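You operate a simulated robot arm through the tools that you are given. There is no shell and no other tool. Be economical: measure what you need, move in short steps, check, and stop when the job is done.

The job below is to be done with a simulated robot arm. You get a single attempt, and the scene is never put back.

Task
Stand each tube in the rack hole with the dot of its colour.

The check looks at the end state, three seconds after you hand in, the way a careful person would. Anything else that was tipped, shoved, dropped, spilled or broken makes it a failure.

Robot
A 6-joint arm with a two-finger parallel gripper, fixed in place. Base frame: the origin is at the foot of the arm, x ahead of it, y to its left, z up; the work surface is at about z = 0. Lengths are in m, angles in rad, forces in N, time in s.
With the tool pointing down near the work surface it reaches from about 0.12 to 0.5 m from the base axis. Its first joint turns from -1.257 to 1.257 rad. Payload 0.65 kg.
Tool frame: the origin (TCP) lies between the finger pads and is the grasp point; the fingertips stand 0.025 m ahead of it; z points along the fingers, y is the line along which they close. Largest opening 0.076 m; finger width 0.018, thickness 0.01; the body of the gripper, 0.036 by 0.078 m, starts 0.045 m behind the TCP.
Orientation is that of the tool frame in the base frame, as [roll, pitch, yaw] about the fixed x, y, z axes, in that order (R = Rz(yaw) Ry(pitch) Rx(roll)). With the fingers straight down and closing along the base's y, the tool's x points along the base's -x, its y along +y and its z along -z.

Tools
- The arm moves only by the tool apply_moves. Its argument "increments" is a list of rows, each an object (a shift or turn left out is 0, a gripper value left out holds the last) with "delta_pos": the shift along the tool's x, y, z in m, a list of three; "rot": the turn, a rotation vector about the tool's x, y, z in rad, a list of three; "gripper": the closure in counts, from 0 (fully open) to 255 (shut). In form: [{"delta_pos": [tx, ty, tz], "rot": [wx, wy, wz], "gripper": gripper}, ...]. A call has 1 to 10 rows; each row shifts and turns the commanded pose from where the row before left it, along the tool's axes as they then stand. A row lasts 0.2 s, in which the tool goes at most 0.05 m and 0.15 rad; a call with a longer step from one row to the next is refused whole, and so is a gripper value outside its range. A pose out of reach is approached as far as the arm can. The call stops where the force on the tool passes 90 N (or 10 N more than at its start, if that is more) or the arm is blocked; 0.2 s more then pass. The fingers move at their own pace (about 0.108 m/s each) and stop on an object; they squeeze with about 41 N. The grip force told is the motor's: it shows also when the fingers shut on nothing. Time passes only in rows, and 0.2 s behind the last, so rows that do not move let the fingers close. It gives the time, the measured TCP pose, the force on the tool (base axes), the opening and the grip force at its end, in the units of the frame above (readings bear some noise), with the torque about the TCP (base axes, N m) and any sound that the robot's microphone picked up.
- Cameras (640 x 400 px; columns grow to the right, rows downward): "scene" is fixed at [0.0531, 0.2595, 0.4219]; the picture's right is [-0.85, -0.53, 0.00], its down [-0.25, 0.40, -0.88] and it looks along [0.46, -0.75, -0.47] (base axes); focal length 240 px, centre (320, 200). "wrist" rides on the gripper at [0.058, 0.011, -0.081] in the tool frame; the picture's right is [-0.18, 0.98, 0.00], its down [-0.75, -0.14, -0.64] and it looks along [-0.63, -0.12, 0.77] (tool axes); focal length 243 px, centre (320, 200). There is no depth. A picture from a camera that has moved, and an enlarged one, comes with that camera's place and axes in the base frame and with its lens. The place of the scene camera against the robot may be out by one fixed shift of up to 0.012 m in any direction.
- grab_frame(camera): a new picture of that camera. It takes no simulated time.
- close_up(camera, box): a new picture of the part [left, top, right, bottom] of that camera's present view, enlarged. It takes no simulated time.
- sign_off(): hands the job in; it is judged then, once.

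Work in short steps. Places have to be worked out from the pictures, the camera data and where the tool is seen: move nearer, look again, correct. Check each grasp and each placing, and mend what went wrong. You have 120 turns and 68 pictures in all, those below and enlarged ones among them. Open the gripper and draw the arm clear of the work before you hand the job in, unless the task says otherwise; then end with one line.

The tools are called after "Request:" as a command line: name --argument value ..., lists and objects as JSON in quotes. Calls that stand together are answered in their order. apply_moves: Moves the arm, as the interface text tells. Its arguments: {"type":"object","properties":{"increments":{"type":"array"}},"required":["increments"]} The other tools are called the same way: grab_frame (camera) takes a picture; close_up (camera, box) takes an enlarged picture of a part of a camera's view; sign_off () hands the job in.

At the start:

```text
clock: 0.0
tcp_pos: [0.2773, -0.0833, 0.335]
tcp_rot: [-3.14, 0.001, -3.14]
ft_force: [-0.5, -0.4, -0.2]
ft_torque: [-0.01, -0.01, 0.02]
width: 0.0758
grasp_force: 0.0
```

scene: 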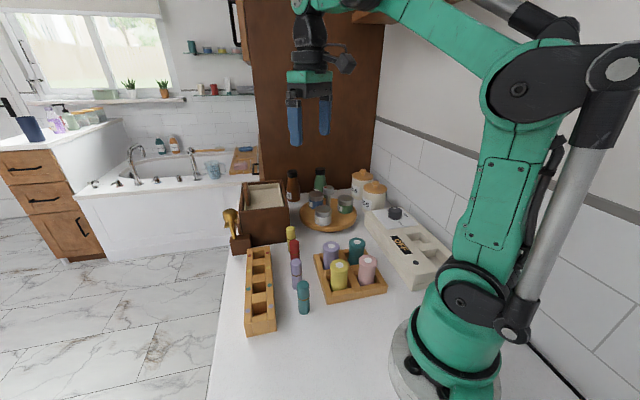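
wrist: 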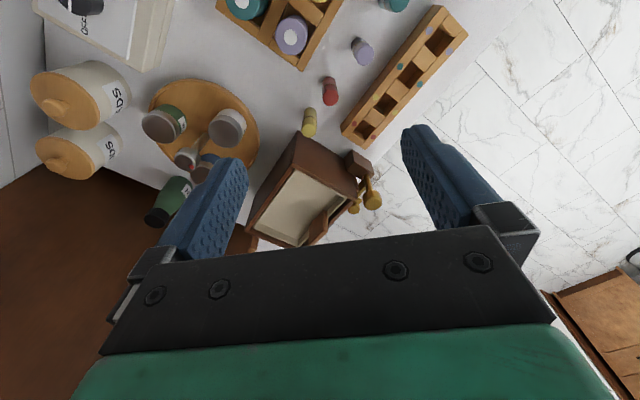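

The pictures show four small tubes (yellow, red, lilac, teal) standing beside a four-hole rack. I'll enlarge both views to locate them.

Request:
close_up --camera "scene" --box '[220, 210, 400, 345]'

Request:
close_up --camera "wrist" --box '[280, 0, 480, 150]'

```text
2.96 times, centred on (310, 278) of scene
camera zoom: at [0.0531, 0.2595, 0.4219], right [-0.85, -0.53, 0.0], down [-0.25, 0.4, -0.88], along [0.46, -0.75, -0.47], focal length 710 px, centre (350, -30)
```

zoom: 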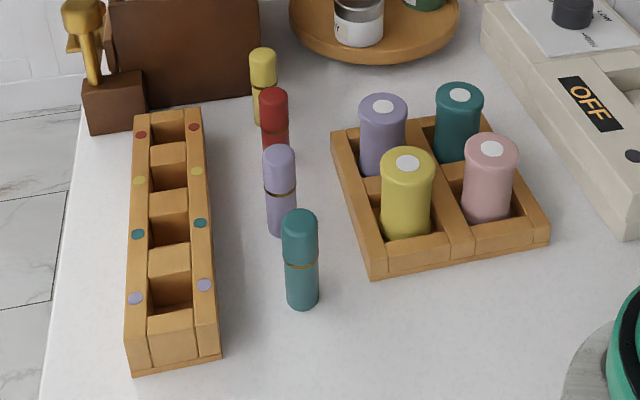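

```text
2.67 times, centred on (380, 75) of wrist
camera zoom: at [0.2199, -0.0711, 0.415], right [0.18, 0.98, 0.0], down [0.75, -0.14, 0.64], along [0.63, -0.12, -0.77], focal length 647 px, centre (160, 533)
```

zoom: 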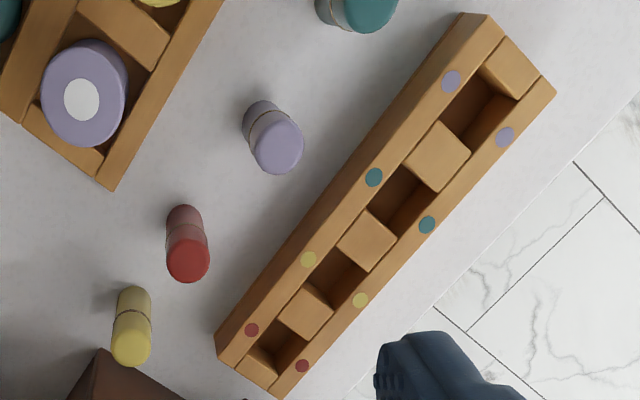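

Tubes stand in a row at about 45° to the base, parallel to the rack: yellow (0.37,-0.117), red (0.327,-0.077), lilac (0.282,-0.027), teal about (0.24,0.02). The tubes look about 0.065 tall. I'll move over the middle, turn the tool 45° so it closes across the row, and look again.

Request:
apply_moves --increments '[{"delta_pos": [-0.02, 0.04, 0]}, {"delta_pos": [0, 0.0, 0.04]}, {"rot": [0, 0, 0.15]}, {"rot": [0, 0, 0.15]}, {"rot": [0, 0, 0.15]}, {"rot": [0, 0, 0.15]}, {"rot": [0, 0, 0.15]}, {"rot": [0, 0, 0.035]}, {}]'

Request:
grab_frame --camera "wrist"

```text
clock: 2.0
tcp_pos: [0.2979, -0.0415, 0.2948]
tcp_rot: [-3.142, 0.002, 2.354]
ft_force: [-0.5, 0.2, -0.4]
ft_torque: [0.02, -0.01, -0.01]
width: 0.0761
grasp_force: 0.0
```

```text
63 pictures are left
camera wrist: at [0.2651, 0.0068, 0.3748], right [0.83, 0.56, 0.0], down [0.43, -0.63, 0.64], along [0.36, -0.53, -0.76], focal length 243 px, centre (320, 200)
```

wrist: 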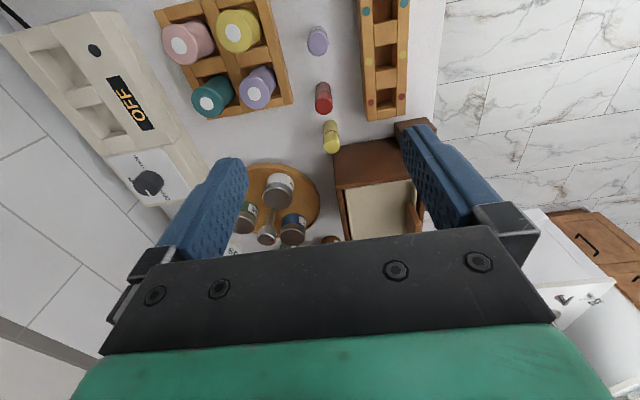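

The yaw is now 135°, with closing across the row. I'll shift back along the row to bring the whole rack and teal tube into view.

Request:
apply_moves --increments '[{"delta_pos": [0.05, 0, 0]}, {"delta_pos": [0.04, 0, 0]}, {}, {}]'

Request:
close_up --camera "wrist" --box '[250, 0, 450, 125]'

```text
clock: 3.0
tcp_pos: [0.2333, 0.0238, 0.2932]
tcp_rot: [3.142, 0.002, 2.357]
ft_force: [-0.5, 0.4, 0.0]
ft_torque: [0.0, 0.02, -0.01]
width: 0.0761
grasp_force: 0.1
```

```text
3.20 times, centred on (350, 62) of wrist
camera zoom: at [0.201, 0.0719, 0.3738], right [0.83, 0.56, 0.0], down [0.43, -0.63, 0.64], along [0.36, -0.53, -0.76], focal length 776 px, centre (224, 640)
```

zoom: 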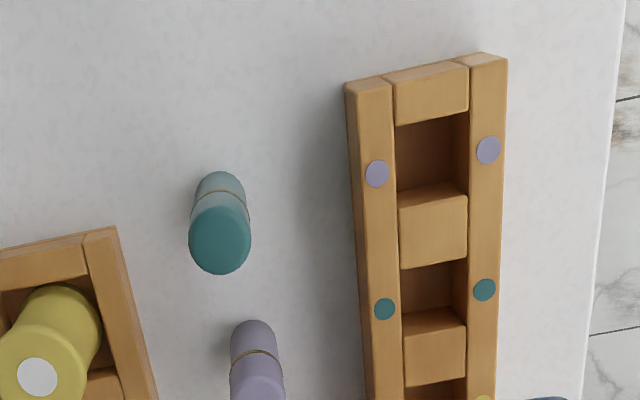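

Teal tube is about (0.236,0.015), height roughly 0.075, diameter 0.0215. I need the rack height and hole size, so I'll enlarge the scene view of it.

Request:
close_up --camera "scene" --box '[230, 240, 326, 340]'

```text
4.00 times, centred on (278, 290) of scene
camera zoom: at [0.0531, 0.2595, 0.4219], right [-0.85, -0.53, 0.0], down [-0.25, 0.4, -0.88], along [0.46, -0.75, -0.47], focal length 958 px, centre (488, -160)
```

zoom: 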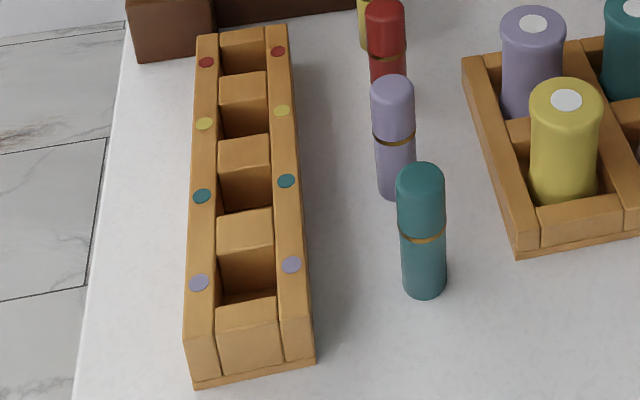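

Rack is about 0.033 high with about 0.026 holes at 0.05 pitch: lilac (0.2935,0.0743), teal (0.329,0.039), yellow (0.364,0.0035), red (0.399,-0.032). I'll hover over the teal tube with the fingers partly open and check alignment.

Request:
apply_moves --increments '[{"delta_pos": [-0.0078, -0.004, 0.0], "gripper": 85}, {"delta_pos": [0, 0, 0.05]}, {"delta_pos": [0, 0, 0.05]}, {"delta_pos": [0, 0, 0.03]}, {}, {}]'

Request:
grab_frame --camera "wrist"

Request:
close_up --camera "scene" --box '[230, 190, 390, 310]'

```text
clock: 4.4
tcp_pos: [0.2365, 0.0137, 0.1645]
tcp_rot: [3.141, 0.004, 2.357]
ft_force: [0.0, -0.4, -1.6]
ft_torque: [0.01, 0.01, 0.01]
width: 0.0508
grasp_force: 0.1
```

```text
60 pictures are left
camera wrist: at [0.2043, 0.0628, 0.2447], right [0.83, 0.56, 0.0], down [0.43, -0.63, 0.64], along [0.36, -0.53, -0.76], focal length 243 px, centre (320, 200)
```

wrist: 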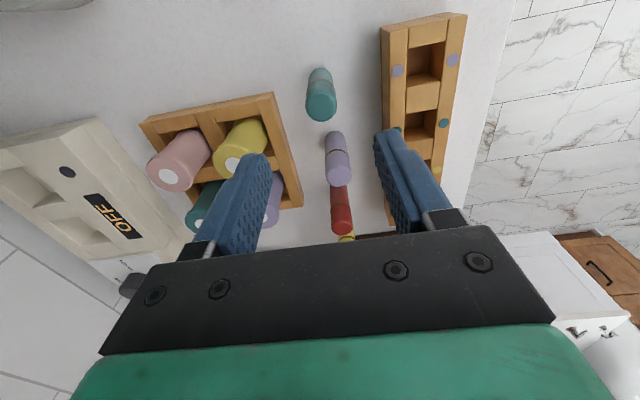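

```text
3.33 times, centred on (310, 250) of scene
camera zoom: at [0.0531, 0.2595, 0.4219], right [-0.85, -0.53, 0.0], down [-0.25, 0.4, -0.88], along [0.46, -0.75, -0.47], focal length 798 px, centre (353, 33)
```

zoom: 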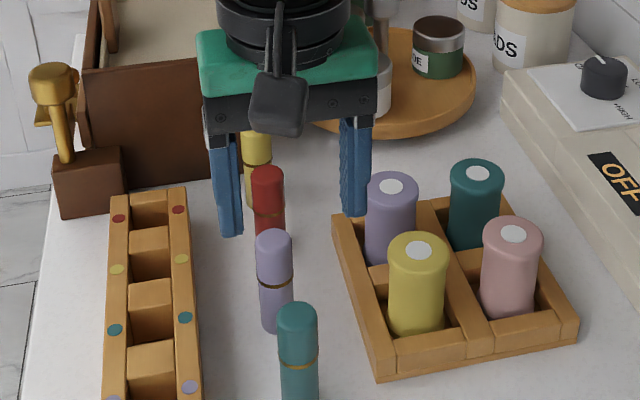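

Teal tube fixes at (0.236,0.016) with its top near z 0.074. I'll descend so the tips just straddle the top, then check.

Request:
apply_moves --increments '[{"delta_pos": [0.0018, 0.0011, 0.04]}, {"delta_pos": [0, 0, 0.03]}, {}, {}]'

Request:
grab_frame --camera "wrist"

```text
clock: 5.4
tcp_pos: [0.2365, 0.0157, 0.0957]
tcp_rot: [3.139, 0.003, 2.355]
ft_force: [-0.4, 0.7, -0.2]
ft_torque: [0.03, 0.02, 0.0]
width: 0.051
grasp_force: 0.0
```

```text
58 pictures are left
camera wrist: at [0.2032, 0.0659, 0.1755], right [0.83, 0.56, 0.0], down [0.43, -0.63, 0.64], along [0.36, -0.53, -0.76], focal length 243 px, centre (320, 200)
```

wrist: 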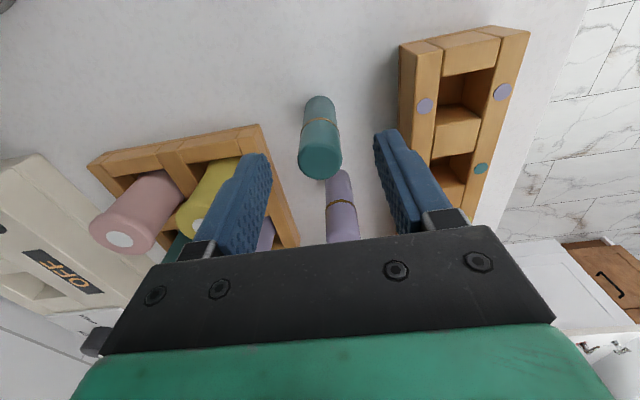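

The tube top sits exactly on the tool axis. I'll descend to z≈0.068 and close.

Request:
apply_moves --increments '[{"delta_pos": [0, 0, 0.0275]}, {}, {"gripper": 255}, {}, {}, {}]'

```text
clock: 6.8
tcp_pos: [0.2362, 0.0164, 0.0668]
tcp_rot: [-3.141, 0.001, 2.356]
ft_force: [-0.2, -0.1, 0.0]
ft_torque: [0.02, -0.01, 0.0]
width: 0.0211
grasp_force: 38.0
```

Teal is gripped (0.0211 m wide). I'll lift it and carry it over the teal hole.

Request:
apply_moves --increments '[{"delta_pos": [0, 0, -0.04]}, {"delta_pos": [0, 0, -0.04]}, {"delta_pos": [0, 0.04, 0]}, {"delta_pos": [-0.025, 0.0416, 0]}, {"delta_pos": [-0.0246, 0, 0]}, {}, {}]'

Request:
close_up --camera "wrist" --box '[220, 20, 420, 220]'

Request:
close_up --camera "scene" --box '[220, 200, 340, 340]'

```text
clock: 8.4
tcp_pos: [0.3282, 0.0359, 0.1473]
tcp_rot: [-3.141, 0.002, 2.356]
ft_force: [0.0, 0.5, -1.1]
ft_torque: [0.0, -0.04, 0.01]
width: 0.0212
grasp_force: 38.3
```

```text
2.00 times, centred on (320, 120) of wrist
camera zoom: at [0.2948, 0.0845, 0.2283], right [0.83, 0.56, 0.0], down [0.43, -0.63, 0.64], along [0.36, -0.53, -0.76], focal length 485 px, centre (320, 360)
```

zoom: 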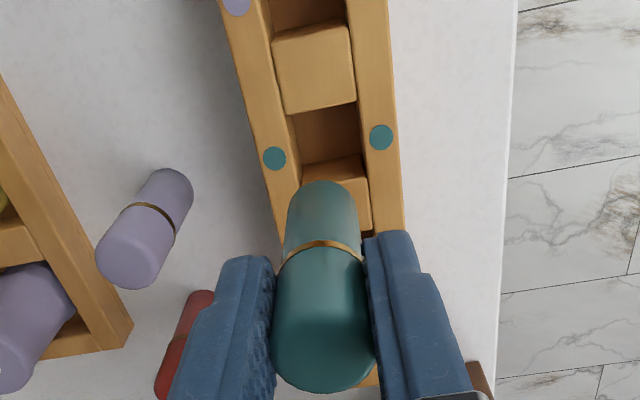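

```text
2.86 times, centred on (280, 270) of scene
camera zoom: at [0.0531, 0.2595, 0.4219], right [-0.85, -0.53, 0.0], down [-0.25, 0.4, -0.88], along [0.46, -0.75, -0.47], focal length 684 px, centre (434, 0)
```

zoom: 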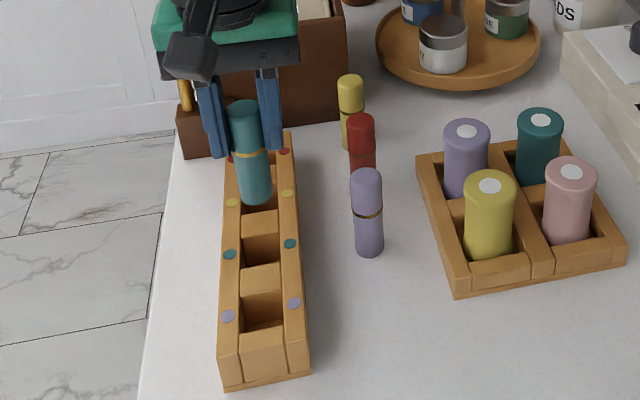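

Dots place the teal hole at (0.329,0.0387), while the tube is about 2 mm short across the rack. I'll correct, lower to just above the rack and look.

Request:
apply_moves --increments '[{"delta_pos": [0.0013, 0.0022, 0.02]}, {"delta_pos": [0, 0, 0.017]}, {}, {}]'

Request:
close_up --camera "wrist" --box '[240, 20, 400, 180]'

Request:
close_up --camera "scene" --box '[220, 220, 320, 340]'

```text
clock: 9.4
tcp_pos: [0.3305, 0.0386, 0.11]
tcp_rot: [-3.141, 0.001, 2.356]
ft_force: [-0.5, 0.8, -0.2]
ft_torque: [-0.02, -0.02, 0.04]
width: 0.0208
grasp_force: 37.7
```

```text
2.50 times, centred on (320, 100) of wrist
camera zoom: at [0.2962, 0.0872, 0.1904], right [0.83, 0.56, 0.0], down [0.43, -0.63, 0.64], along [0.36, -0.53, -0.76], focal length 606 px, centre (320, 450)
```

zoom: 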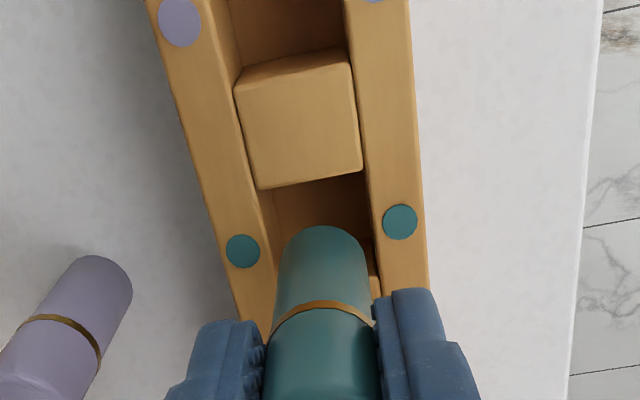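

```text
3.33 times, centred on (270, 280) of scene
camera zoom: at [0.0531, 0.2595, 0.4219], right [-0.85, -0.53, 0.0], down [-0.25, 0.4, -0.88], along [0.46, -0.75, -0.47], focal length 798 px, centre (487, -67)
```

zoom: 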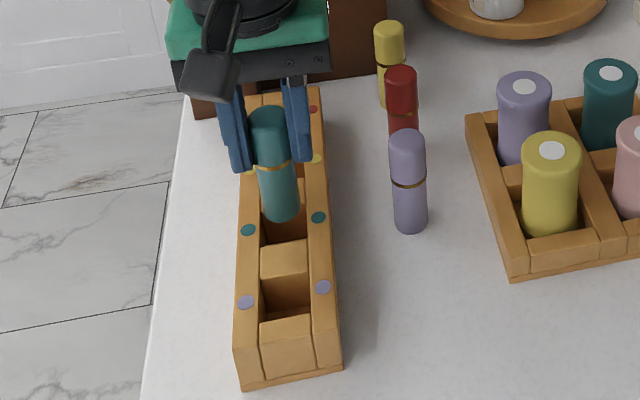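

Alignment is within about 1 mm. I'll lower gently into the hole, watching the force.

Request:
apply_moves --increments '[{"delta_pos": [0, 0, 0.01]}, {"delta_pos": [0, 0, 0.01]}, {"delta_pos": [0, 0, 0.008]}, {}]'

Request:
close_up --camera "scene" --box '[220, 220, 320, 340]'

```text
clock: 10.1
tcp_pos: [0.3306, 0.0391, 0.0921]
tcp_rot: [-3.138, -0.001, 2.355]
ft_force: [-2.3, 2.8, 28.0]
ft_torque: [-0.1, -0.21, -0.01]
width: 0.0209
grasp_force: 38.3
stopped in row 3: the force on the tool passed its limit at 151 N (the readings are from after the stop); the commanded pose is now the measured one
```

```text
3.33 times, centred on (270, 280) of scene
camera zoom: at [0.0531, 0.2595, 0.422], right [-0.85, -0.53, 0.0], down [-0.25, 0.4, -0.88], along [0.46, -0.75, -0.47], focal length 798 px, centre (487, -67)
```

zoom: 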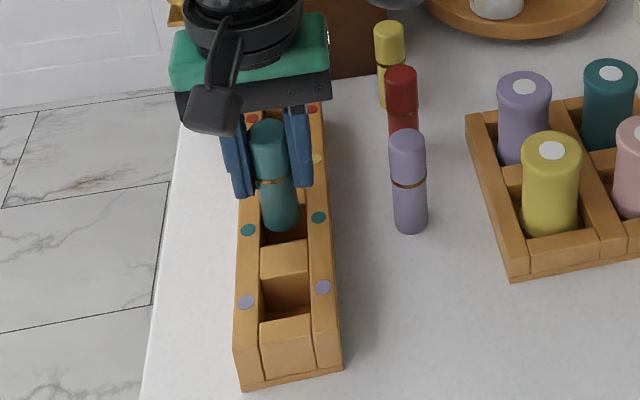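

The force and torque show the tube's far edge hit the next block: the tube sits about 4–5 mm toward −x in the tool (also matching the visible base edge). I'll raise it, look, and shift.

Request:
apply_moves --increments '[{"delta_pos": [0, 0, -0.018]}, {"delta_pos": [0.0045, 0, 0]}, {}, {}]'

Request:
close_up --camera "wrist" --box '[240, 20, 400, 180]'

Request:
close_up --camera "scene" --box '[230, 220, 310, 320]'

```text
clock: 11.1
tcp_pos: [0.327, 0.0435, 0.109]
tcp_rot: [-3.136, 0.001, 2.356]
ft_force: [-0.6, 0.1, -0.7]
ft_torque: [-0.01, 0.01, -0.02]
width: 0.021
grasp_force: 38.7
```

```text
2.50 times, centred on (320, 100) of wrist
camera zoom: at [0.2948, 0.092, 0.1893], right [0.83, 0.56, 0.0], down [0.43, -0.63, 0.64], along [0.36, -0.53, -0.77], focal length 606 px, centre (320, 450)
```

zoom: 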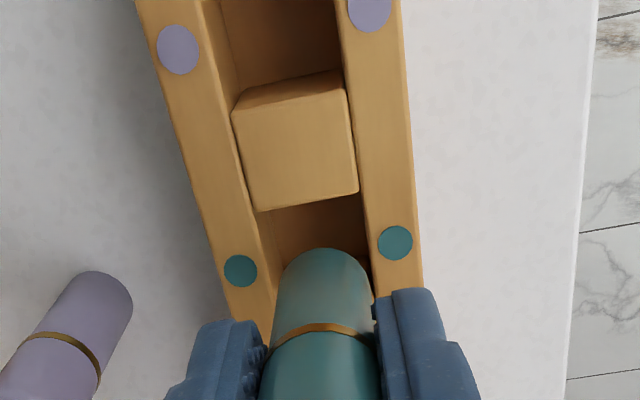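

```text
4.00 times, centred on (270, 270) of scene
camera zoom: at [0.0531, 0.2595, 0.4219], right [-0.85, -0.53, 0.0], down [-0.25, 0.4, -0.88], along [0.46, -0.75, -0.47], focal length 958 px, centre (520, -80)
```

zoom: 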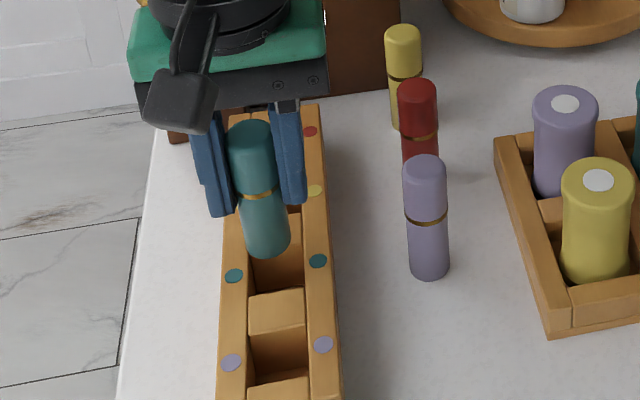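

The push made the tube slip up in the grip by ~1 cm, so it now projects ~0.054 below the TCP. The hole is at tool (-0.0047,-0.0016) and the tube at about (-0.005,+0.0003), so I'll shift y by -1.7 mm and lower in fine steps.

Request:
apply_moves --increments '[{"delta_pos": [0, -0.0017, 0]}, {"delta_pos": [0, 0, 0.01]}, {"delta_pos": [0, 0, 0.007]}, {"delta_pos": [0, 0, 0.002]}, {"delta_pos": [0, 0, 0.002]}, {"delta_pos": [0, 0, 0.002]}, {"delta_pos": [0, 0, 0.002]}, {}]'

Request:
close_up --camera "wrist" --box '[240, 20, 400, 180]'

Request:
close_up --camera "scene" --box '[230, 220, 310, 320]'

```text
clock: 12.9
tcp_pos: [0.3242, 0.0415, 0.084]
tcp_rot: [-3.136, 0.0, 2.358]
ft_force: [-0.8, -0.7, -1.2]
ft_torque: [0.04, -0.03, 0.01]
width: 0.0211
grasp_force: 38.1
```

```text
2.50 times, centred on (320, 100) of wrist
camera zoom: at [0.292, 0.0905, 0.165], right [0.83, 0.56, 0.0], down [0.43, -0.63, 0.64], along [0.36, -0.53, -0.77], focal length 606 px, centre (320, 450)
```

zoom: 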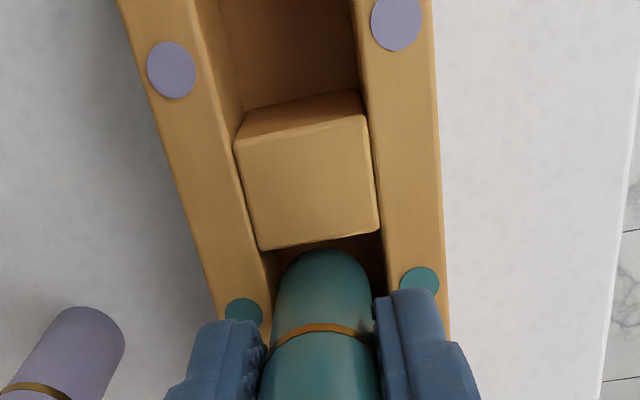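

```text
4.00 times, centred on (270, 270) of scene
camera zoom: at [0.0531, 0.2595, 0.4219], right [-0.85, -0.53, 0.0], down [-0.25, 0.4, -0.88], along [0.46, -0.75, -0.47], focal length 958 px, centre (520, -80)
```

zoom: 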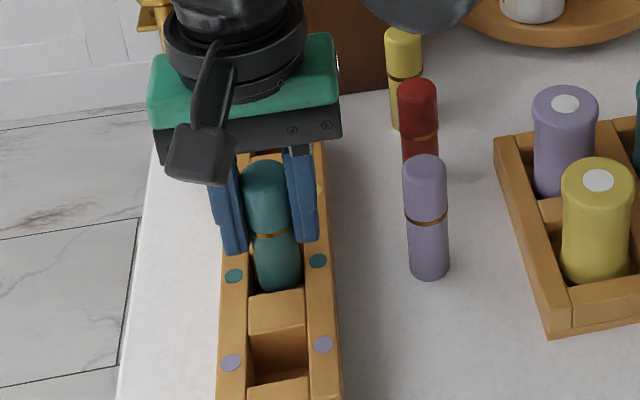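

No contact yet; the tube bottom is about at the rack top. The picture shows the hole 1.3 mm to +y and slightly −x of the tube, so I'll trim and continue down finely.

Request:
apply_moves --increments '[{"delta_pos": [-0.0007, 0.0013, 0]}, {"delta_pos": [0, 0, 0.003]}, {"delta_pos": [0, 0, 0.003]}, {"delta_pos": [0, 0, 0.003]}, {"delta_pos": [0, 0, 0.003]}, {}]'

Request:
close_up --camera "wrist" --box '[240, 20, 400, 180]'

```text
clock: 14.3
tcp_pos: [0.3254, 0.042, 0.0723]
tcp_rot: [-3.136, 0.0, 2.359]
ft_force: [1.4, 0.7, -0.3]
ft_torque: [-0.03, -0.01, 0.02]
width: 0.0211
grasp_force: 38.3
```

```text
2.50 times, centred on (320, 100) of wrist
camera zoom: at [0.2934, 0.0908, 0.1523], right [0.83, 0.56, 0.0], down [0.43, -0.63, 0.64], along [0.36, -0.53, -0.77], focal length 606 px, centre (320, 450)
```

zoom: 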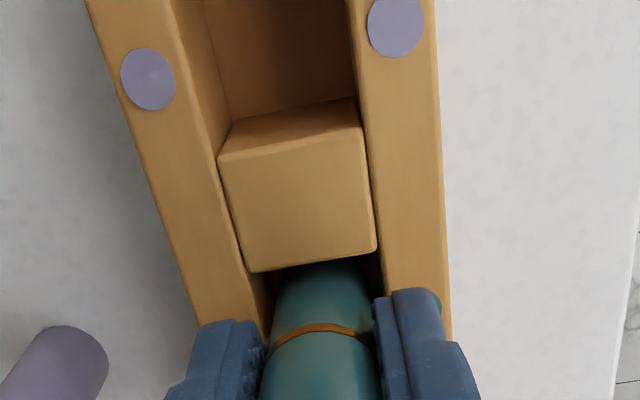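

The tube has entered the hole without force. I'll continue down in small steps.

Request:
apply_moves --increments '[{"delta_pos": [0, 0, 0.003]}, {"delta_pos": [0, 0, 0.003]}, {"delta_pos": [0, 0, 0.002]}, {"delta_pos": [0, 0, 0.001]}, {}]'

Request:
close_up --camera "scene" --box '[230, 220, 310, 320]'

```text
clock: 15.5
tcp_pos: [0.3267, 0.0417, 0.0632]
tcp_rot: [-3.136, -0.001, 2.357]
ft_force: [-2.2, 2.3, -1.0]
ft_torque: [0.09, 0.14, -0.01]
width: 0.021
grasp_force: 38.4
```

```text
4.00 times, centred on (270, 270) of scene
camera zoom: at [0.0531, 0.2595, 0.4219], right [-0.85, -0.53, 0.0], down [-0.25, 0.4, -0.88], along [0.46, -0.75, -0.47], focal length 958 px, centre (520, -80)
```

zoom: 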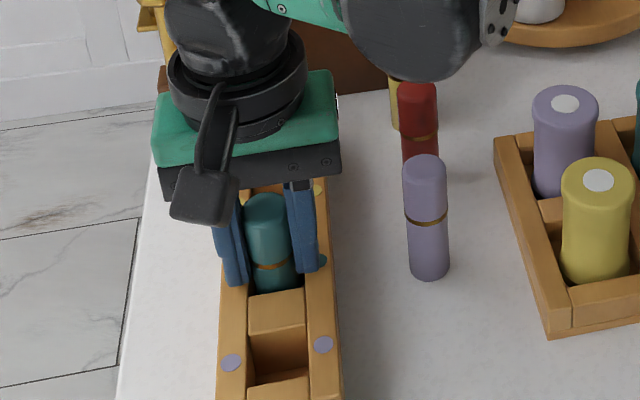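

Bottom is about 0.010 with only light side force. I'll lower 2 mm more and open partially to let it settle.

Request:
apply_moves --increments '[{"delta_pos": [0, 0, 0.002]}, {}, {"gripper": 150}, {}, {}]'

Request:
close_up --camera "scene" --box '[230, 220, 310, 320]'

```text
clock: 16.7
tcp_pos: [0.3273, 0.0417, 0.0613]
tcp_rot: [-3.14, 0.0, 2.358]
ft_force: [0.5, 0.0, -0.3]
ft_torque: [0.01, -0.02, -0.01]
width: 0.0296
grasp_force: 0.2
```

```text
4.00 times, centred on (270, 270) of scene
camera zoom: at [0.0531, 0.2595, 0.4219], right [-0.85, -0.53, 0.0], down [-0.25, 0.4, -0.88], along [0.46, -0.75, -0.47], focal length 958 px, centre (520, -80)
```

zoom: 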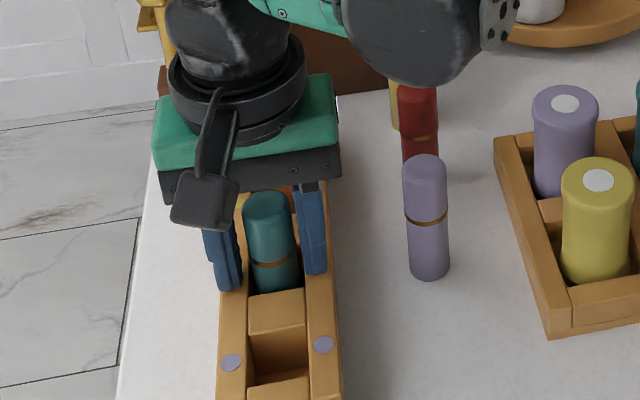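

Released and standing. I'll rise, open to 85, and go over to the lilac tube.

Request:
apply_moves --increments '[{"delta_pos": [0, 0, -0.03]}, {"delta_pos": [0, 0, -0.035]}, {"delta_pos": [0, 0, -0.035], "gripper": 85}, {"delta_pos": [0, -0.04, 0]}, {"delta_pos": [-0.01, -0.041, 0]}, {}, {}]'

Request:
grab_frame --camera "wrist"

Request:
close_up --camera "scene" --box '[230, 220, 310, 320]'

```text
clock: 18.3
tcp_pos: [0.278, -0.0234, 0.1622]
tcp_rot: [-3.137, -0.001, 2.357]
ft_force: [-0.4, 0.3, -0.2]
ft_torque: [-0.05, -0.03, 0.04]
width: 0.0507
grasp_force: 0.2
```

```text
45 pictures are left
camera wrist: at [0.245, 0.0254, 0.242], right [0.83, 0.56, 0.0], down [0.43, -0.63, 0.64], along [0.36, -0.53, -0.77], focal length 243 px, centre (320, 200)
```

wrist: 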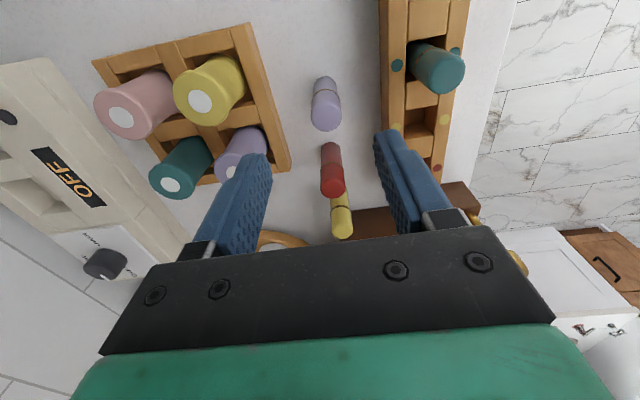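

```text
4.00 times, centred on (270, 270) of scene
camera zoom: at [0.0531, 0.2595, 0.4219], right [-0.85, -0.53, 0.0], down [-0.25, 0.4, -0.88], along [0.46, -0.75, -0.47], focal length 958 px, centre (520, -80)
```

zoom: 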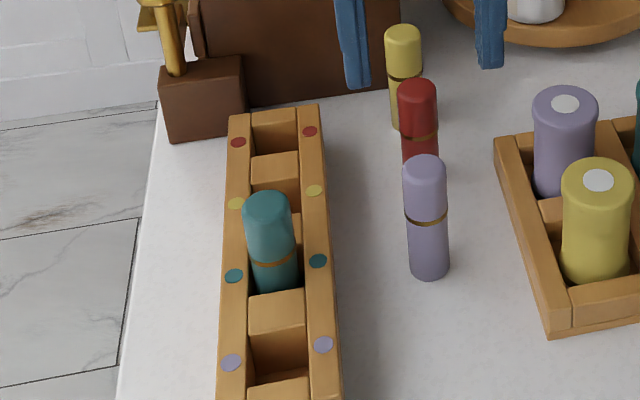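

Teal stands properly in its hole. I'll enlarge the wrist view to place the lilac tube.

Request:
close_up --camera "wrist" --box '[280, 55, 380, 155]'

```text
4.00 times, centred on (330, 105) of wrist
camera zoom: at [0.245, 0.0254, 0.242], right [0.83, 0.56, 0.0], down [0.43, -0.63, 0.64], along [0.36, -0.53, -0.77], focal length 970 px, centre (280, 580)
```

zoom: 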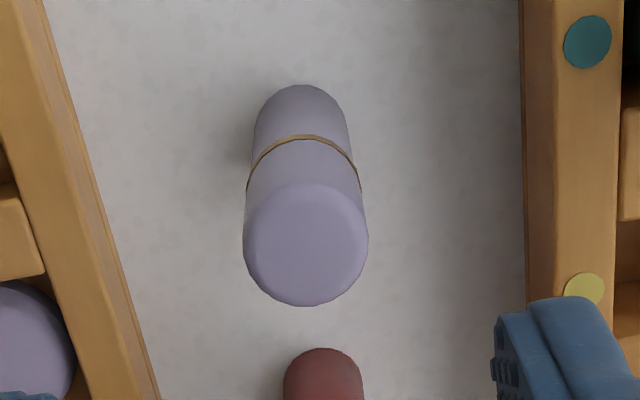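

Using base near edge and top far edge, the lilac tube is at about (0.2867,-0.027). I'll shift (-0.0086,+0.0035), go down to just above the top, and verify.

Request:
apply_moves --increments '[{"delta_pos": [-0.0086, 0.0035, 0.03]}, {"delta_pos": [0, 0, 0.035]}, {}, {}]'

Request:
close_up --camera "wrist" --box '[250, 80, 390, 220]'

```text
clock: 19.3
tcp_pos: [0.2866, -0.029, 0.0968]
tcp_rot: [-3.137, -0.001, 2.357]
ft_force: [0.7, -0.7, -0.7]
ft_torque: [-0.03, 0.01, -0.03]
width: 0.0507
grasp_force: 0.1
```

```text
2.86 times, centred on (320, 150) of wrist
camera zoom: at [0.254, 0.0202, 0.1771], right [0.83, 0.56, 0.0], down [0.43, -0.63, 0.64], along [0.36, -0.53, -0.77], focal length 693 px, centre (320, 343)
```

zoom: 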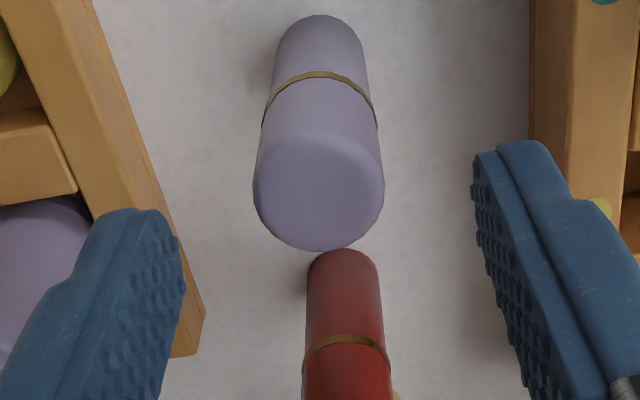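

Lateral is good; along the row the tube looks ~1.5 mm toward +x. I'll trim, descend to z≈0.067 and close.

Request:
apply_moves --increments '[{"delta_pos": [0.0015, 0, 0.015]}, {"delta_pos": [0, 0, 0.014]}, {}, {"gripper": 255}, {}, {}, {}]'

Request:
close_up --camera "wrist" --box '[250, 80, 390, 220]'

```text
clock: 20.9
tcp_pos: [0.2854, -0.0258, 0.0674]
tcp_rot: [-3.135, -0.001, 2.357]
ft_force: [0.2, 0.0, 0.5]
ft_torque: [0.05, 0.03, 0.03]
width: 0.0213
grasp_force: 37.9
```

```text
2.86 times, centred on (320, 150) of wrist
camera zoom: at [0.2524, 0.0231, 0.1491], right [0.83, 0.56, 0.0], down [0.43, -0.63, 0.64], along [0.36, -0.53, -0.77], focal length 693 px, centre (320, 343)
```

zoom: 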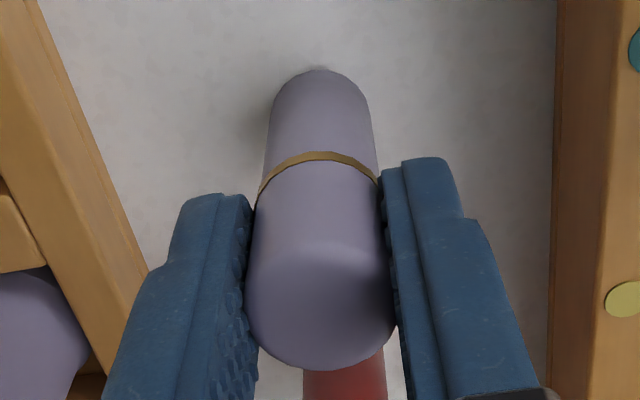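

Grip is good with the tube about 1 mm toward −x. I'll lift, move back along the row first, then across to the lilac hole.

Request:
apply_moves --increments '[{"delta_pos": [0, 0, -0.04]}, {"delta_pos": [0, 0, -0.045]}, {"delta_pos": [0.035, 0, 0]}, {"delta_pos": [0.0303, 0, 0]}, {"delta_pos": [0, 0.04, 0]}, {"delta_pos": [0, 0.0372, 0]}, {}, {"delta_pos": [0, 0, 0.035]}, {}, {}]'

Request:
close_up --camera "wrist" --box '[240, 20, 400, 180]'

Request:
close_up --camera "scene" --box '[230, 240, 310, 340]'

```text
clock: 23.1
tcp_pos: [0.2915, 0.0769, 0.1158]
tcp_rot: [-3.135, 0.001, 2.356]
ft_force: [-0.3, 0.2, 0.3]
ft_torque: [-0.01, 0.01, 0.01]
width: 0.0209
grasp_force: 37.8
```

```text
2.50 times, centred on (320, 100) of wrist
camera zoom: at [0.2593, 0.1264, 0.1964], right [0.83, 0.56, 0.0], down [0.43, -0.63, 0.64], along [0.36, -0.53, -0.77], focal length 606 px, centre (320, 450)
```

zoom: 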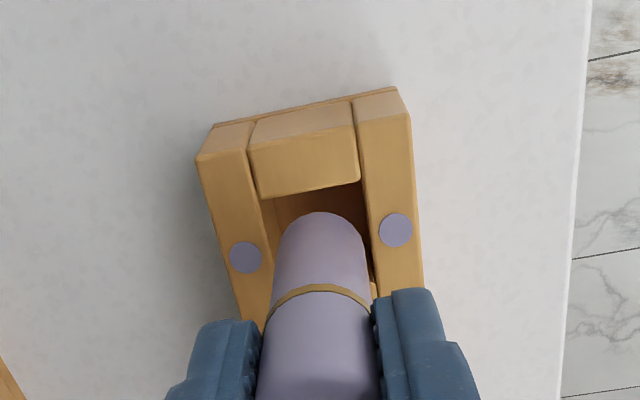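

```text
4.00 times, centred on (270, 290) of scene
camera zoom: at [0.0531, 0.2595, 0.4219], right [-0.85, -0.53, 0.0], down [-0.25, 0.4, -0.88], along [0.46, -0.75, -0.47], focal length 958 px, centre (520, -160)
```

zoom: 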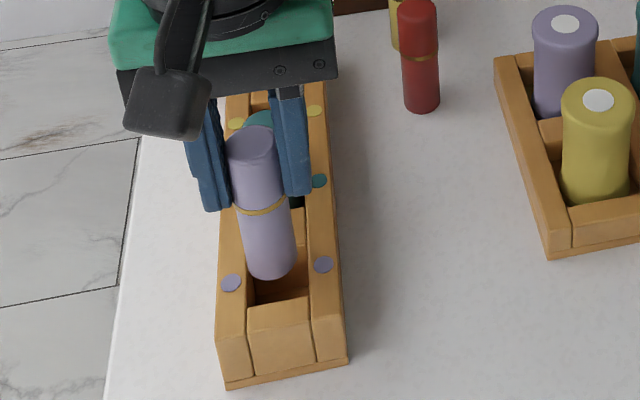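

Hole is at tool (-0.004,-0.0009) and the tube at about (-0.0005,+0.0003). I'll correct, then lower in fine steps just into the hole mouth.

Request:
apply_moves --increments '[{"delta_pos": [-0.0036, -0.0012, 0]}, {}, {"delta_pos": [0, 0, 0.011]}, {}, {}]'

Request:
close_up --camera "wrist" --box '[240, 20, 400, 180]'

```text
clock: 24.3
tcp_pos: [0.2939, 0.0731, 0.1058]
tcp_rot: [-3.138, 0.0, 2.356]
ft_force: [0.3, 0.2, 0.0]
ft_torque: [-0.02, -0.02, 0.01]
width: 0.0208
grasp_force: 37.8
```

```text
2.50 times, centred on (320, 100) of wrist
camera zoom: at [0.2611, 0.122, 0.1855], right [0.83, 0.56, 0.0], down [0.43, -0.63, 0.64], along [0.36, -0.53, -0.77], focal length 606 px, centre (320, 450)
```

zoom: 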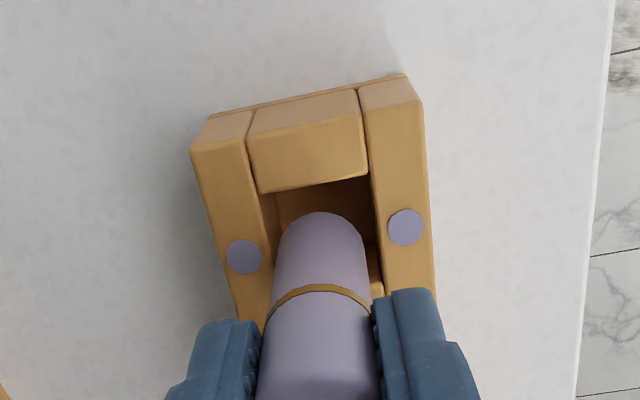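

Now within 1 mm. I'll trim y by 0.7 mm and lower in 3 mm steps.

Request:
apply_moves --increments '[{"delta_pos": [0.0004, 0.0007, 0]}, {"delta_pos": [0, 0, 0.003]}, {"delta_pos": [0, 0, 0.003]}, {"delta_pos": [0, 0, 0.003]}, {"delta_pos": [0, 0, 0.003]}, {"delta_pos": [0, 0, 0.003]}, {"delta_pos": [0, 0, 0.003]}, {}]'

```text
clock: 26.1
tcp_pos: [0.2946, 0.0727, 0.0872]
tcp_rot: [-3.135, -0.001, 2.357]
ft_force: [-11.5, 12.5, 0.1]
ft_torque: [0.6, 0.64, -0.01]
width: 0.0209
grasp_force: 38.3
```

It's inside the hole but the far wall pushes the tube toward +x (17 N). I'll relieve by shifting +x 2 mm and continue.

Request:
apply_moves --increments '[{"delta_pos": [0.002, 0, 0]}, {}, {"delta_pos": [0, 0, 0.002]}, {}]'

Request:
close_up --camera "scene" --box '[230, 240, 310, 340]'

```text
clock: 27.1
tcp_pos: [0.2926, 0.0747, 0.085]
tcp_rot: [-3.137, 0.001, 2.356]
ft_force: [0.8, 0.3, -0.2]
ft_torque: [-0.01, 0.02, -0.01]
width: 0.0209
grasp_force: 38.4
```

```text
4.00 times, centred on (270, 290) of scene
camera zoom: at [0.0531, 0.2595, 0.4219], right [-0.85, -0.53, 0.0], down [-0.25, 0.4, -0.88], along [0.46, -0.75, -0.47], focal length 958 px, centre (520, -160)
```

zoom: 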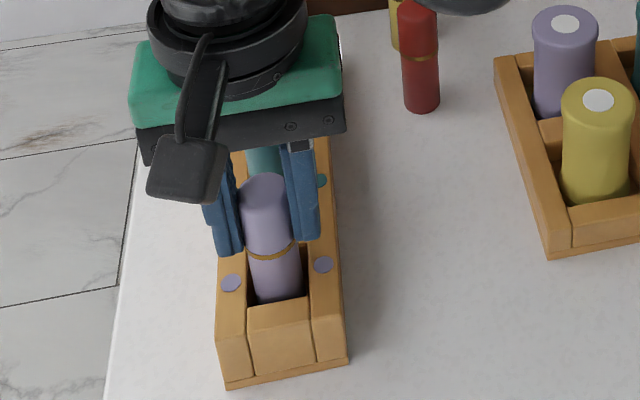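

Relieved. Continuing down in small steps to the floor.

Request:
apply_moves --increments '[{"delta_pos": [0.0005, 0, 0.003]}, {"delta_pos": [0, 0, 0.003]}, {"delta_pos": [0, 0, 0.002]}, {"delta_pos": [0, 0, 0.001]}, {}]'

```text
clock: 28.3
tcp_pos: [0.2941, 0.0752, 0.0754]
tcp_rot: [-3.136, 0.003, 2.356]
ft_force: [0.6, -0.2, -0.1]
ft_torque: [0.02, 0.0, 0.0]
width: 0.021
grasp_force: 37.9
```

Bottom is near 0.008; a few 1 mm steps to find the floor.

Request:
apply_moves --increments '[{"delta_pos": [0, 0, 0.001]}, {"delta_pos": [0, 0, 0.001]}, {"delta_pos": [0, 0, 0.001]}, {}]'

```text
clock: 29.3
tcp_pos: [0.2933, 0.0749, 0.0741]
tcp_rot: [-3.137, -0.001, 2.355]
ft_force: [-2.7, 1.0, 21.2]
ft_torque: [0.02, 0.15, -0.01]
width: 0.0207
grasp_force: 37.7
```

Floor touched (21 N up). I'll ease up 1 mm, open partly, then check and rise.

Request:
apply_moves --increments '[{"delta_pos": [0, 0, -0.001]}, {"gripper": 150}, {}, {}, {"delta_pos": [0, 0, -0.03]}, {"delta_pos": [0, 0, -0.03]}, {"delta_pos": [0, 0, -0.03], "gripper": 85}, {}]'

Request:
close_up --camera "scene" --box '[230, 220, 330, 340]'

```text
clock: 31.1
tcp_pos: [0.2929, 0.0744, 0.1644]
tcp_rot: [-3.137, 0.0, 2.356]
ft_force: [-0.3, -0.3, -0.1]
ft_torque: [0.03, 0.03, -0.03]
width: 0.0507
grasp_force: 0.1
```

```text
3.33 times, centred on (280, 280) of scene
camera zoom: at [0.0531, 0.2595, 0.4219], right [-0.85, -0.53, 0.0], down [-0.25, 0.4, -0.88], along [0.46, -0.75, -0.47], focal length 798 px, centre (453, -67)
```

zoom: 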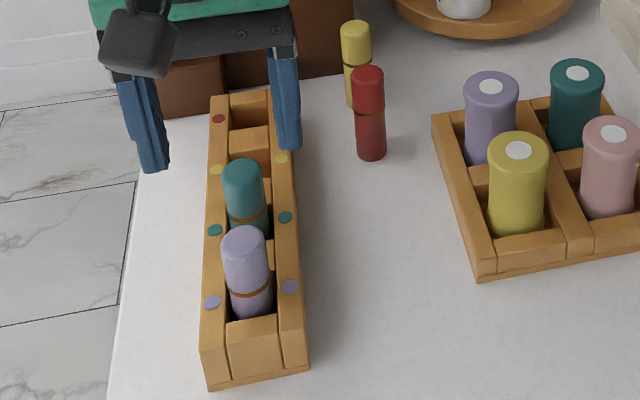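

Lilac is in. Now I'll move above the red tube and look.

Request:
apply_moves --increments '[{"delta_pos": [0, -0.042, 0]}, {"delta_pos": [0, -0.041, 0]}, {"delta_pos": [-0.04, 0, 0]}, {"delta_pos": [-0.04, 0, 0]}, {"delta_pos": [-0.034, 0, 0]}, {}, {}]'

Request:
close_up --camera "wrist" --box '[280, 55, 380, 155]'

Request:
grab_frame --camera "scene"

Request:
grab_frame --camera "wrist"

```text
clock: 32.7
tcp_pos: [0.3151, -0.0639, 0.1651]
tcp_rot: [-3.137, 0.001, 2.356]
ft_force: [0.3, -0.1, -0.4]
ft_torque: [0.01, 0.0, 0.02]
width: 0.0506
grasp_force: 0.0
```

```text
4.00 times, centred on (330, 105) of wrist
camera zoom: at [0.2825, -0.0148, 0.2446], right [0.83, 0.56, 0.0], down [0.43, -0.63, 0.64], along [0.36, -0.53, -0.77], focal length 970 px, centre (280, 580)
```

zoom: 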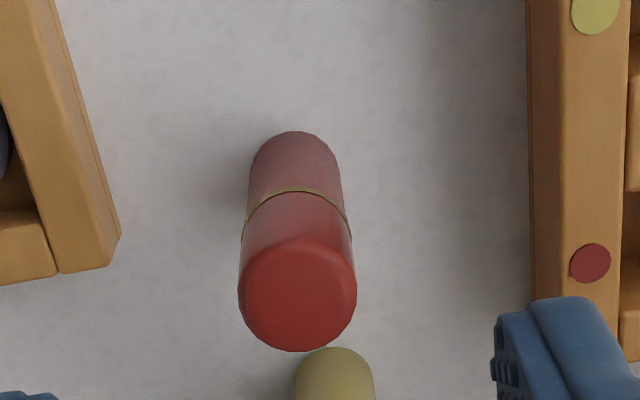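

```text
34 pictures are left
```

scene: 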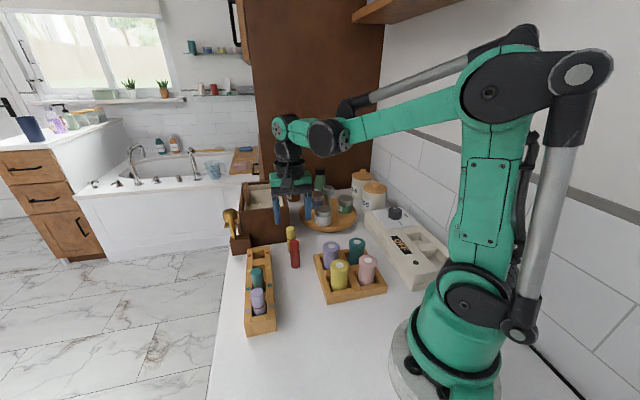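

```text
33 pictures are left
camera wrist: at [0.2825, -0.0148, 0.2446], right [0.83, 0.56, 0.0], down [0.43, -0.63, 0.64], along [0.36, -0.53, -0.77], focal length 243 px, centre (320, 200)
```

wrist: 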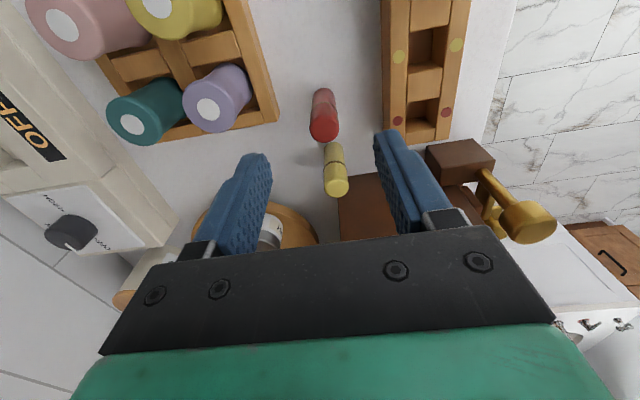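

Red tube computes to (0.3287,-0.076). I'll shift (-0.018,+0.0004) and descend to just above, then verify.

Request:
apply_moves --increments '[{"delta_pos": [-0.018, 0.0004, 0.0]}, {"delta_pos": [0, 0, 0.035]}, {"delta_pos": [0, 0, 0.033]}, {}, {}]'

Request:
close_up --camera "wrist" --box '[250, 80, 390, 220]'

```text
clock: 33.9
tcp_pos: [0.329, -0.076, 0.0967]
tcp_rot: [-3.137, 0.001, 2.357]
ft_force: [-0.5, -0.3, 0.1]
ft_torque: [-0.02, 0.01, 0.04]
width: 0.0506
grasp_force: 0.1
```

```text
2.86 times, centred on (320, 150) of wrist
camera zoom: at [0.2961, -0.0275, 0.177], right [0.83, 0.56, 0.0], down [0.43, -0.63, 0.64], along [0.36, -0.53, -0.77], focal length 693 px, centre (320, 343)
```

zoom: 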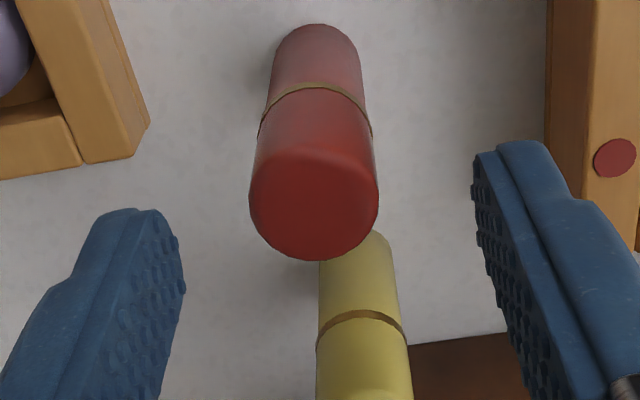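

Red is nearly on axis. I'll trim y by -0.8 mm, descend to z≈0.067 and close.

Request:
apply_moves --increments '[{"delta_pos": [0, -0.0008, 0.015]}, {"delta_pos": [0, 0, 0.0145]}, {}, {}, {"gripper": 255}, {}, {}, {}]'

Request:
close_up --camera "wrist" --box '[250, 80, 390, 220]'

```text
clock: 35.7
tcp_pos: [0.3287, -0.0767, 0.0668]
tcp_rot: [-3.136, 0.0, 2.358]
ft_force: [-0.6, 0.6, -0.6]
ft_torque: [-0.01, 0.01, 0.01]
width: 0.0211
grasp_force: 38.1
```

```text
2.86 times, centred on (320, 150) of wrist
camera zoom: at [0.2954, -0.0278, 0.1475], right [0.83, 0.56, 0.0], down [0.43, -0.63, 0.64], along [0.36, -0.53, -0.77], focal length 693 px, centre (320, 343)
```

zoom: 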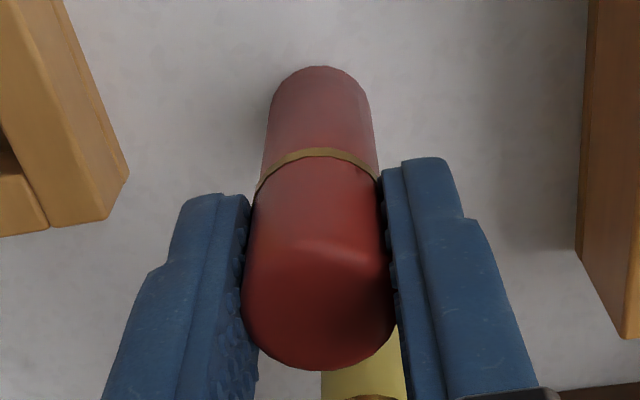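

Red is gripped, nearly centred. I'll lift and carry it to the red hole (0.401,-0.032), stopping above for a check.

Request:
apply_moves --increments '[{"delta_pos": [0, 0, -0.04]}, {"delta_pos": [0, 0, -0.045]}, {"delta_pos": [0, 0.042, 0]}, {"delta_pos": [0, 0.0409, 0]}, {"delta_pos": [-0.0187, 0, 0]}, {}, {"delta_pos": [0, 0, 0.035]}, {}, {}]'

Request:
grab_frame --camera "wrist"

Request:
close_up --camera "wrist" --box '[240, 20, 400, 180]'

Request:
close_up --camera "scene" --box '[210, 160, 330, 310]'

```text
clock: 37.7
tcp_pos: [0.3986, -0.0333, 0.1166]
tcp_rot: [-3.136, -0.002, 2.356]
ft_force: [-0.1, 0.1, -0.2]
ft_torque: [-0.02, 0.04, -0.03]
width: 0.0207
grasp_force: 38.5
```

```text
30 pictures are left
camera wrist: at [0.3666, 0.0169, 0.1972], right [0.83, 0.56, 0.0], down [0.43, -0.63, 0.64], along [0.36, -0.53, -0.77], focal length 243 px, centre (320, 200)
```

wrist: 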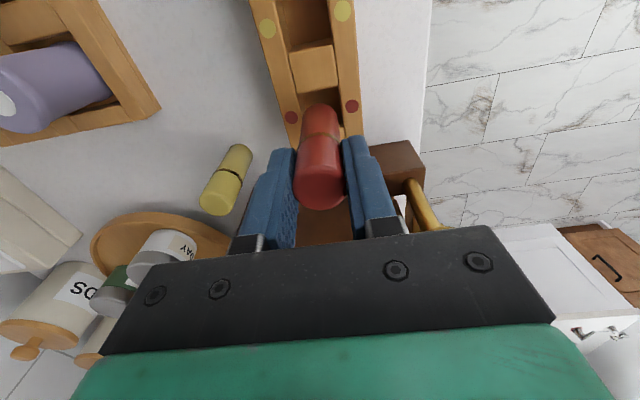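

```text
2.50 times, centred on (320, 100) of wrist
camera zoom: at [0.3666, 0.0169, 0.1972], right [0.83, 0.56, 0.0], down [0.43, -0.63, 0.64], along [0.36, -0.53, -0.77], focal length 606 px, centre (320, 450)
```

zoom: 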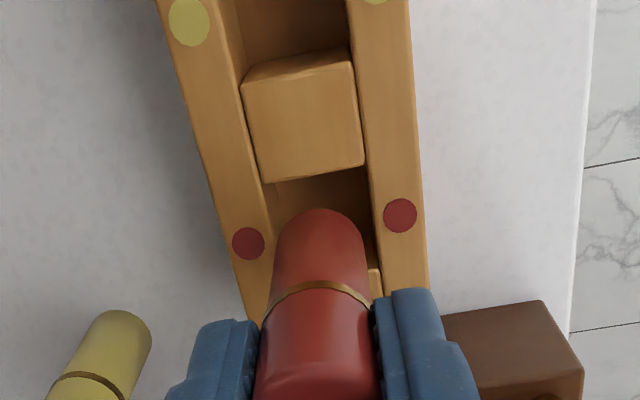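

```text
2.67 times, centred on (270, 235) of scene
camera zoom: at [0.0531, 0.2595, 0.4219], right [-0.85, -0.53, 0.0], down [-0.25, 0.4, -0.88], along [0.46, -0.75, -0.47], focal length 639 px, centre (453, 107)
```

zoom: 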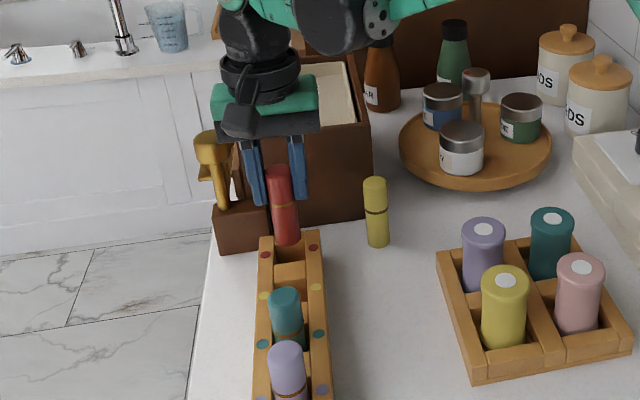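

Hole measures (0.4008,-0.0318), within 1 mm of the tube; the knife block and box are clear of the fingers. I'll trim and lower to the mouth, then finely in.

Request:
apply_moves --increments '[{"delta_pos": [0.0008, 0.0007, 0]}, {}, {"delta_pos": [0, 0, 0.01]}, {}, {"delta_pos": [0, 0, 0.003]}, {"delta_pos": [0, 0, 0.003]}, {"delta_pos": [0, 0, 0.003]}, {"delta_pos": [0, 0, 0.003]}, {}]'

Request:
close_up --camera "wrist" --box '[240, 20, 400, 180]'

```text
clock: 39.7
tcp_pos: [0.3999, -0.0324, 0.0954]
tcp_rot: [-3.138, 0.002, 2.356]
ft_force: [0.3, -0.1, -1.0]
ft_torque: [-0.01, -0.02, 0.0]
width: 0.0211
grasp_force: 37.9
```

```text
2.50 times, centred on (320, 100) of wrist
camera zoom: at [0.3667, 0.0177, 0.1759], right [0.83, 0.56, 0.0], down [0.43, -0.63, 0.64], along [0.36, -0.53, -0.77], focal length 606 px, centre (320, 450)
```

zoom: 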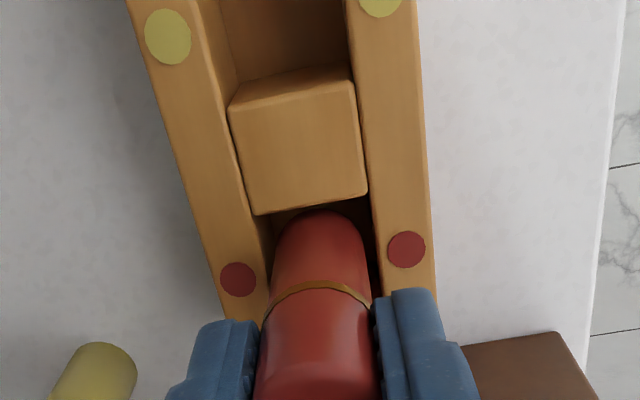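

Tube has entered without force. Continuing down.

Request:
apply_moves --increments '[{"delta_pos": [0, 0, 0.003]}, {"delta_pos": [0, 0, 0.003]}, {"delta_pos": [0, 0, 0.003]}, {"delta_pos": [0, 0, 0.003]}, {"delta_pos": [0, 0, 0.003]}, {}]'

```text
clock: 41.1
tcp_pos: [0.399, -0.0316, 0.0793]
tcp_rot: [-3.137, 0.0, 2.356]
ft_force: [0.3, 0.2, 0.3]
ft_torque: [0.01, -0.02, -0.02]
width: 0.021
grasp_force: 38.1
```

No resistance; bottom is near 0.0125. A few more fine steps to the floor.

Request:
apply_moves --increments '[{"delta_pos": [0, 0, 0.003]}, {"delta_pos": [0, 0, 0.001]}, {"delta_pos": [0, 0, 0.001]}, {}]'

```text
clock: 42.1
tcp_pos: [0.399, -0.0319, 0.0755]
tcp_rot: [-3.137, 0.003, 2.356]
ft_force: [-0.5, -0.5, -0.5]
ft_torque: [0.0, -0.03, -0.03]
width: 0.021
grasp_force: 39.0
```

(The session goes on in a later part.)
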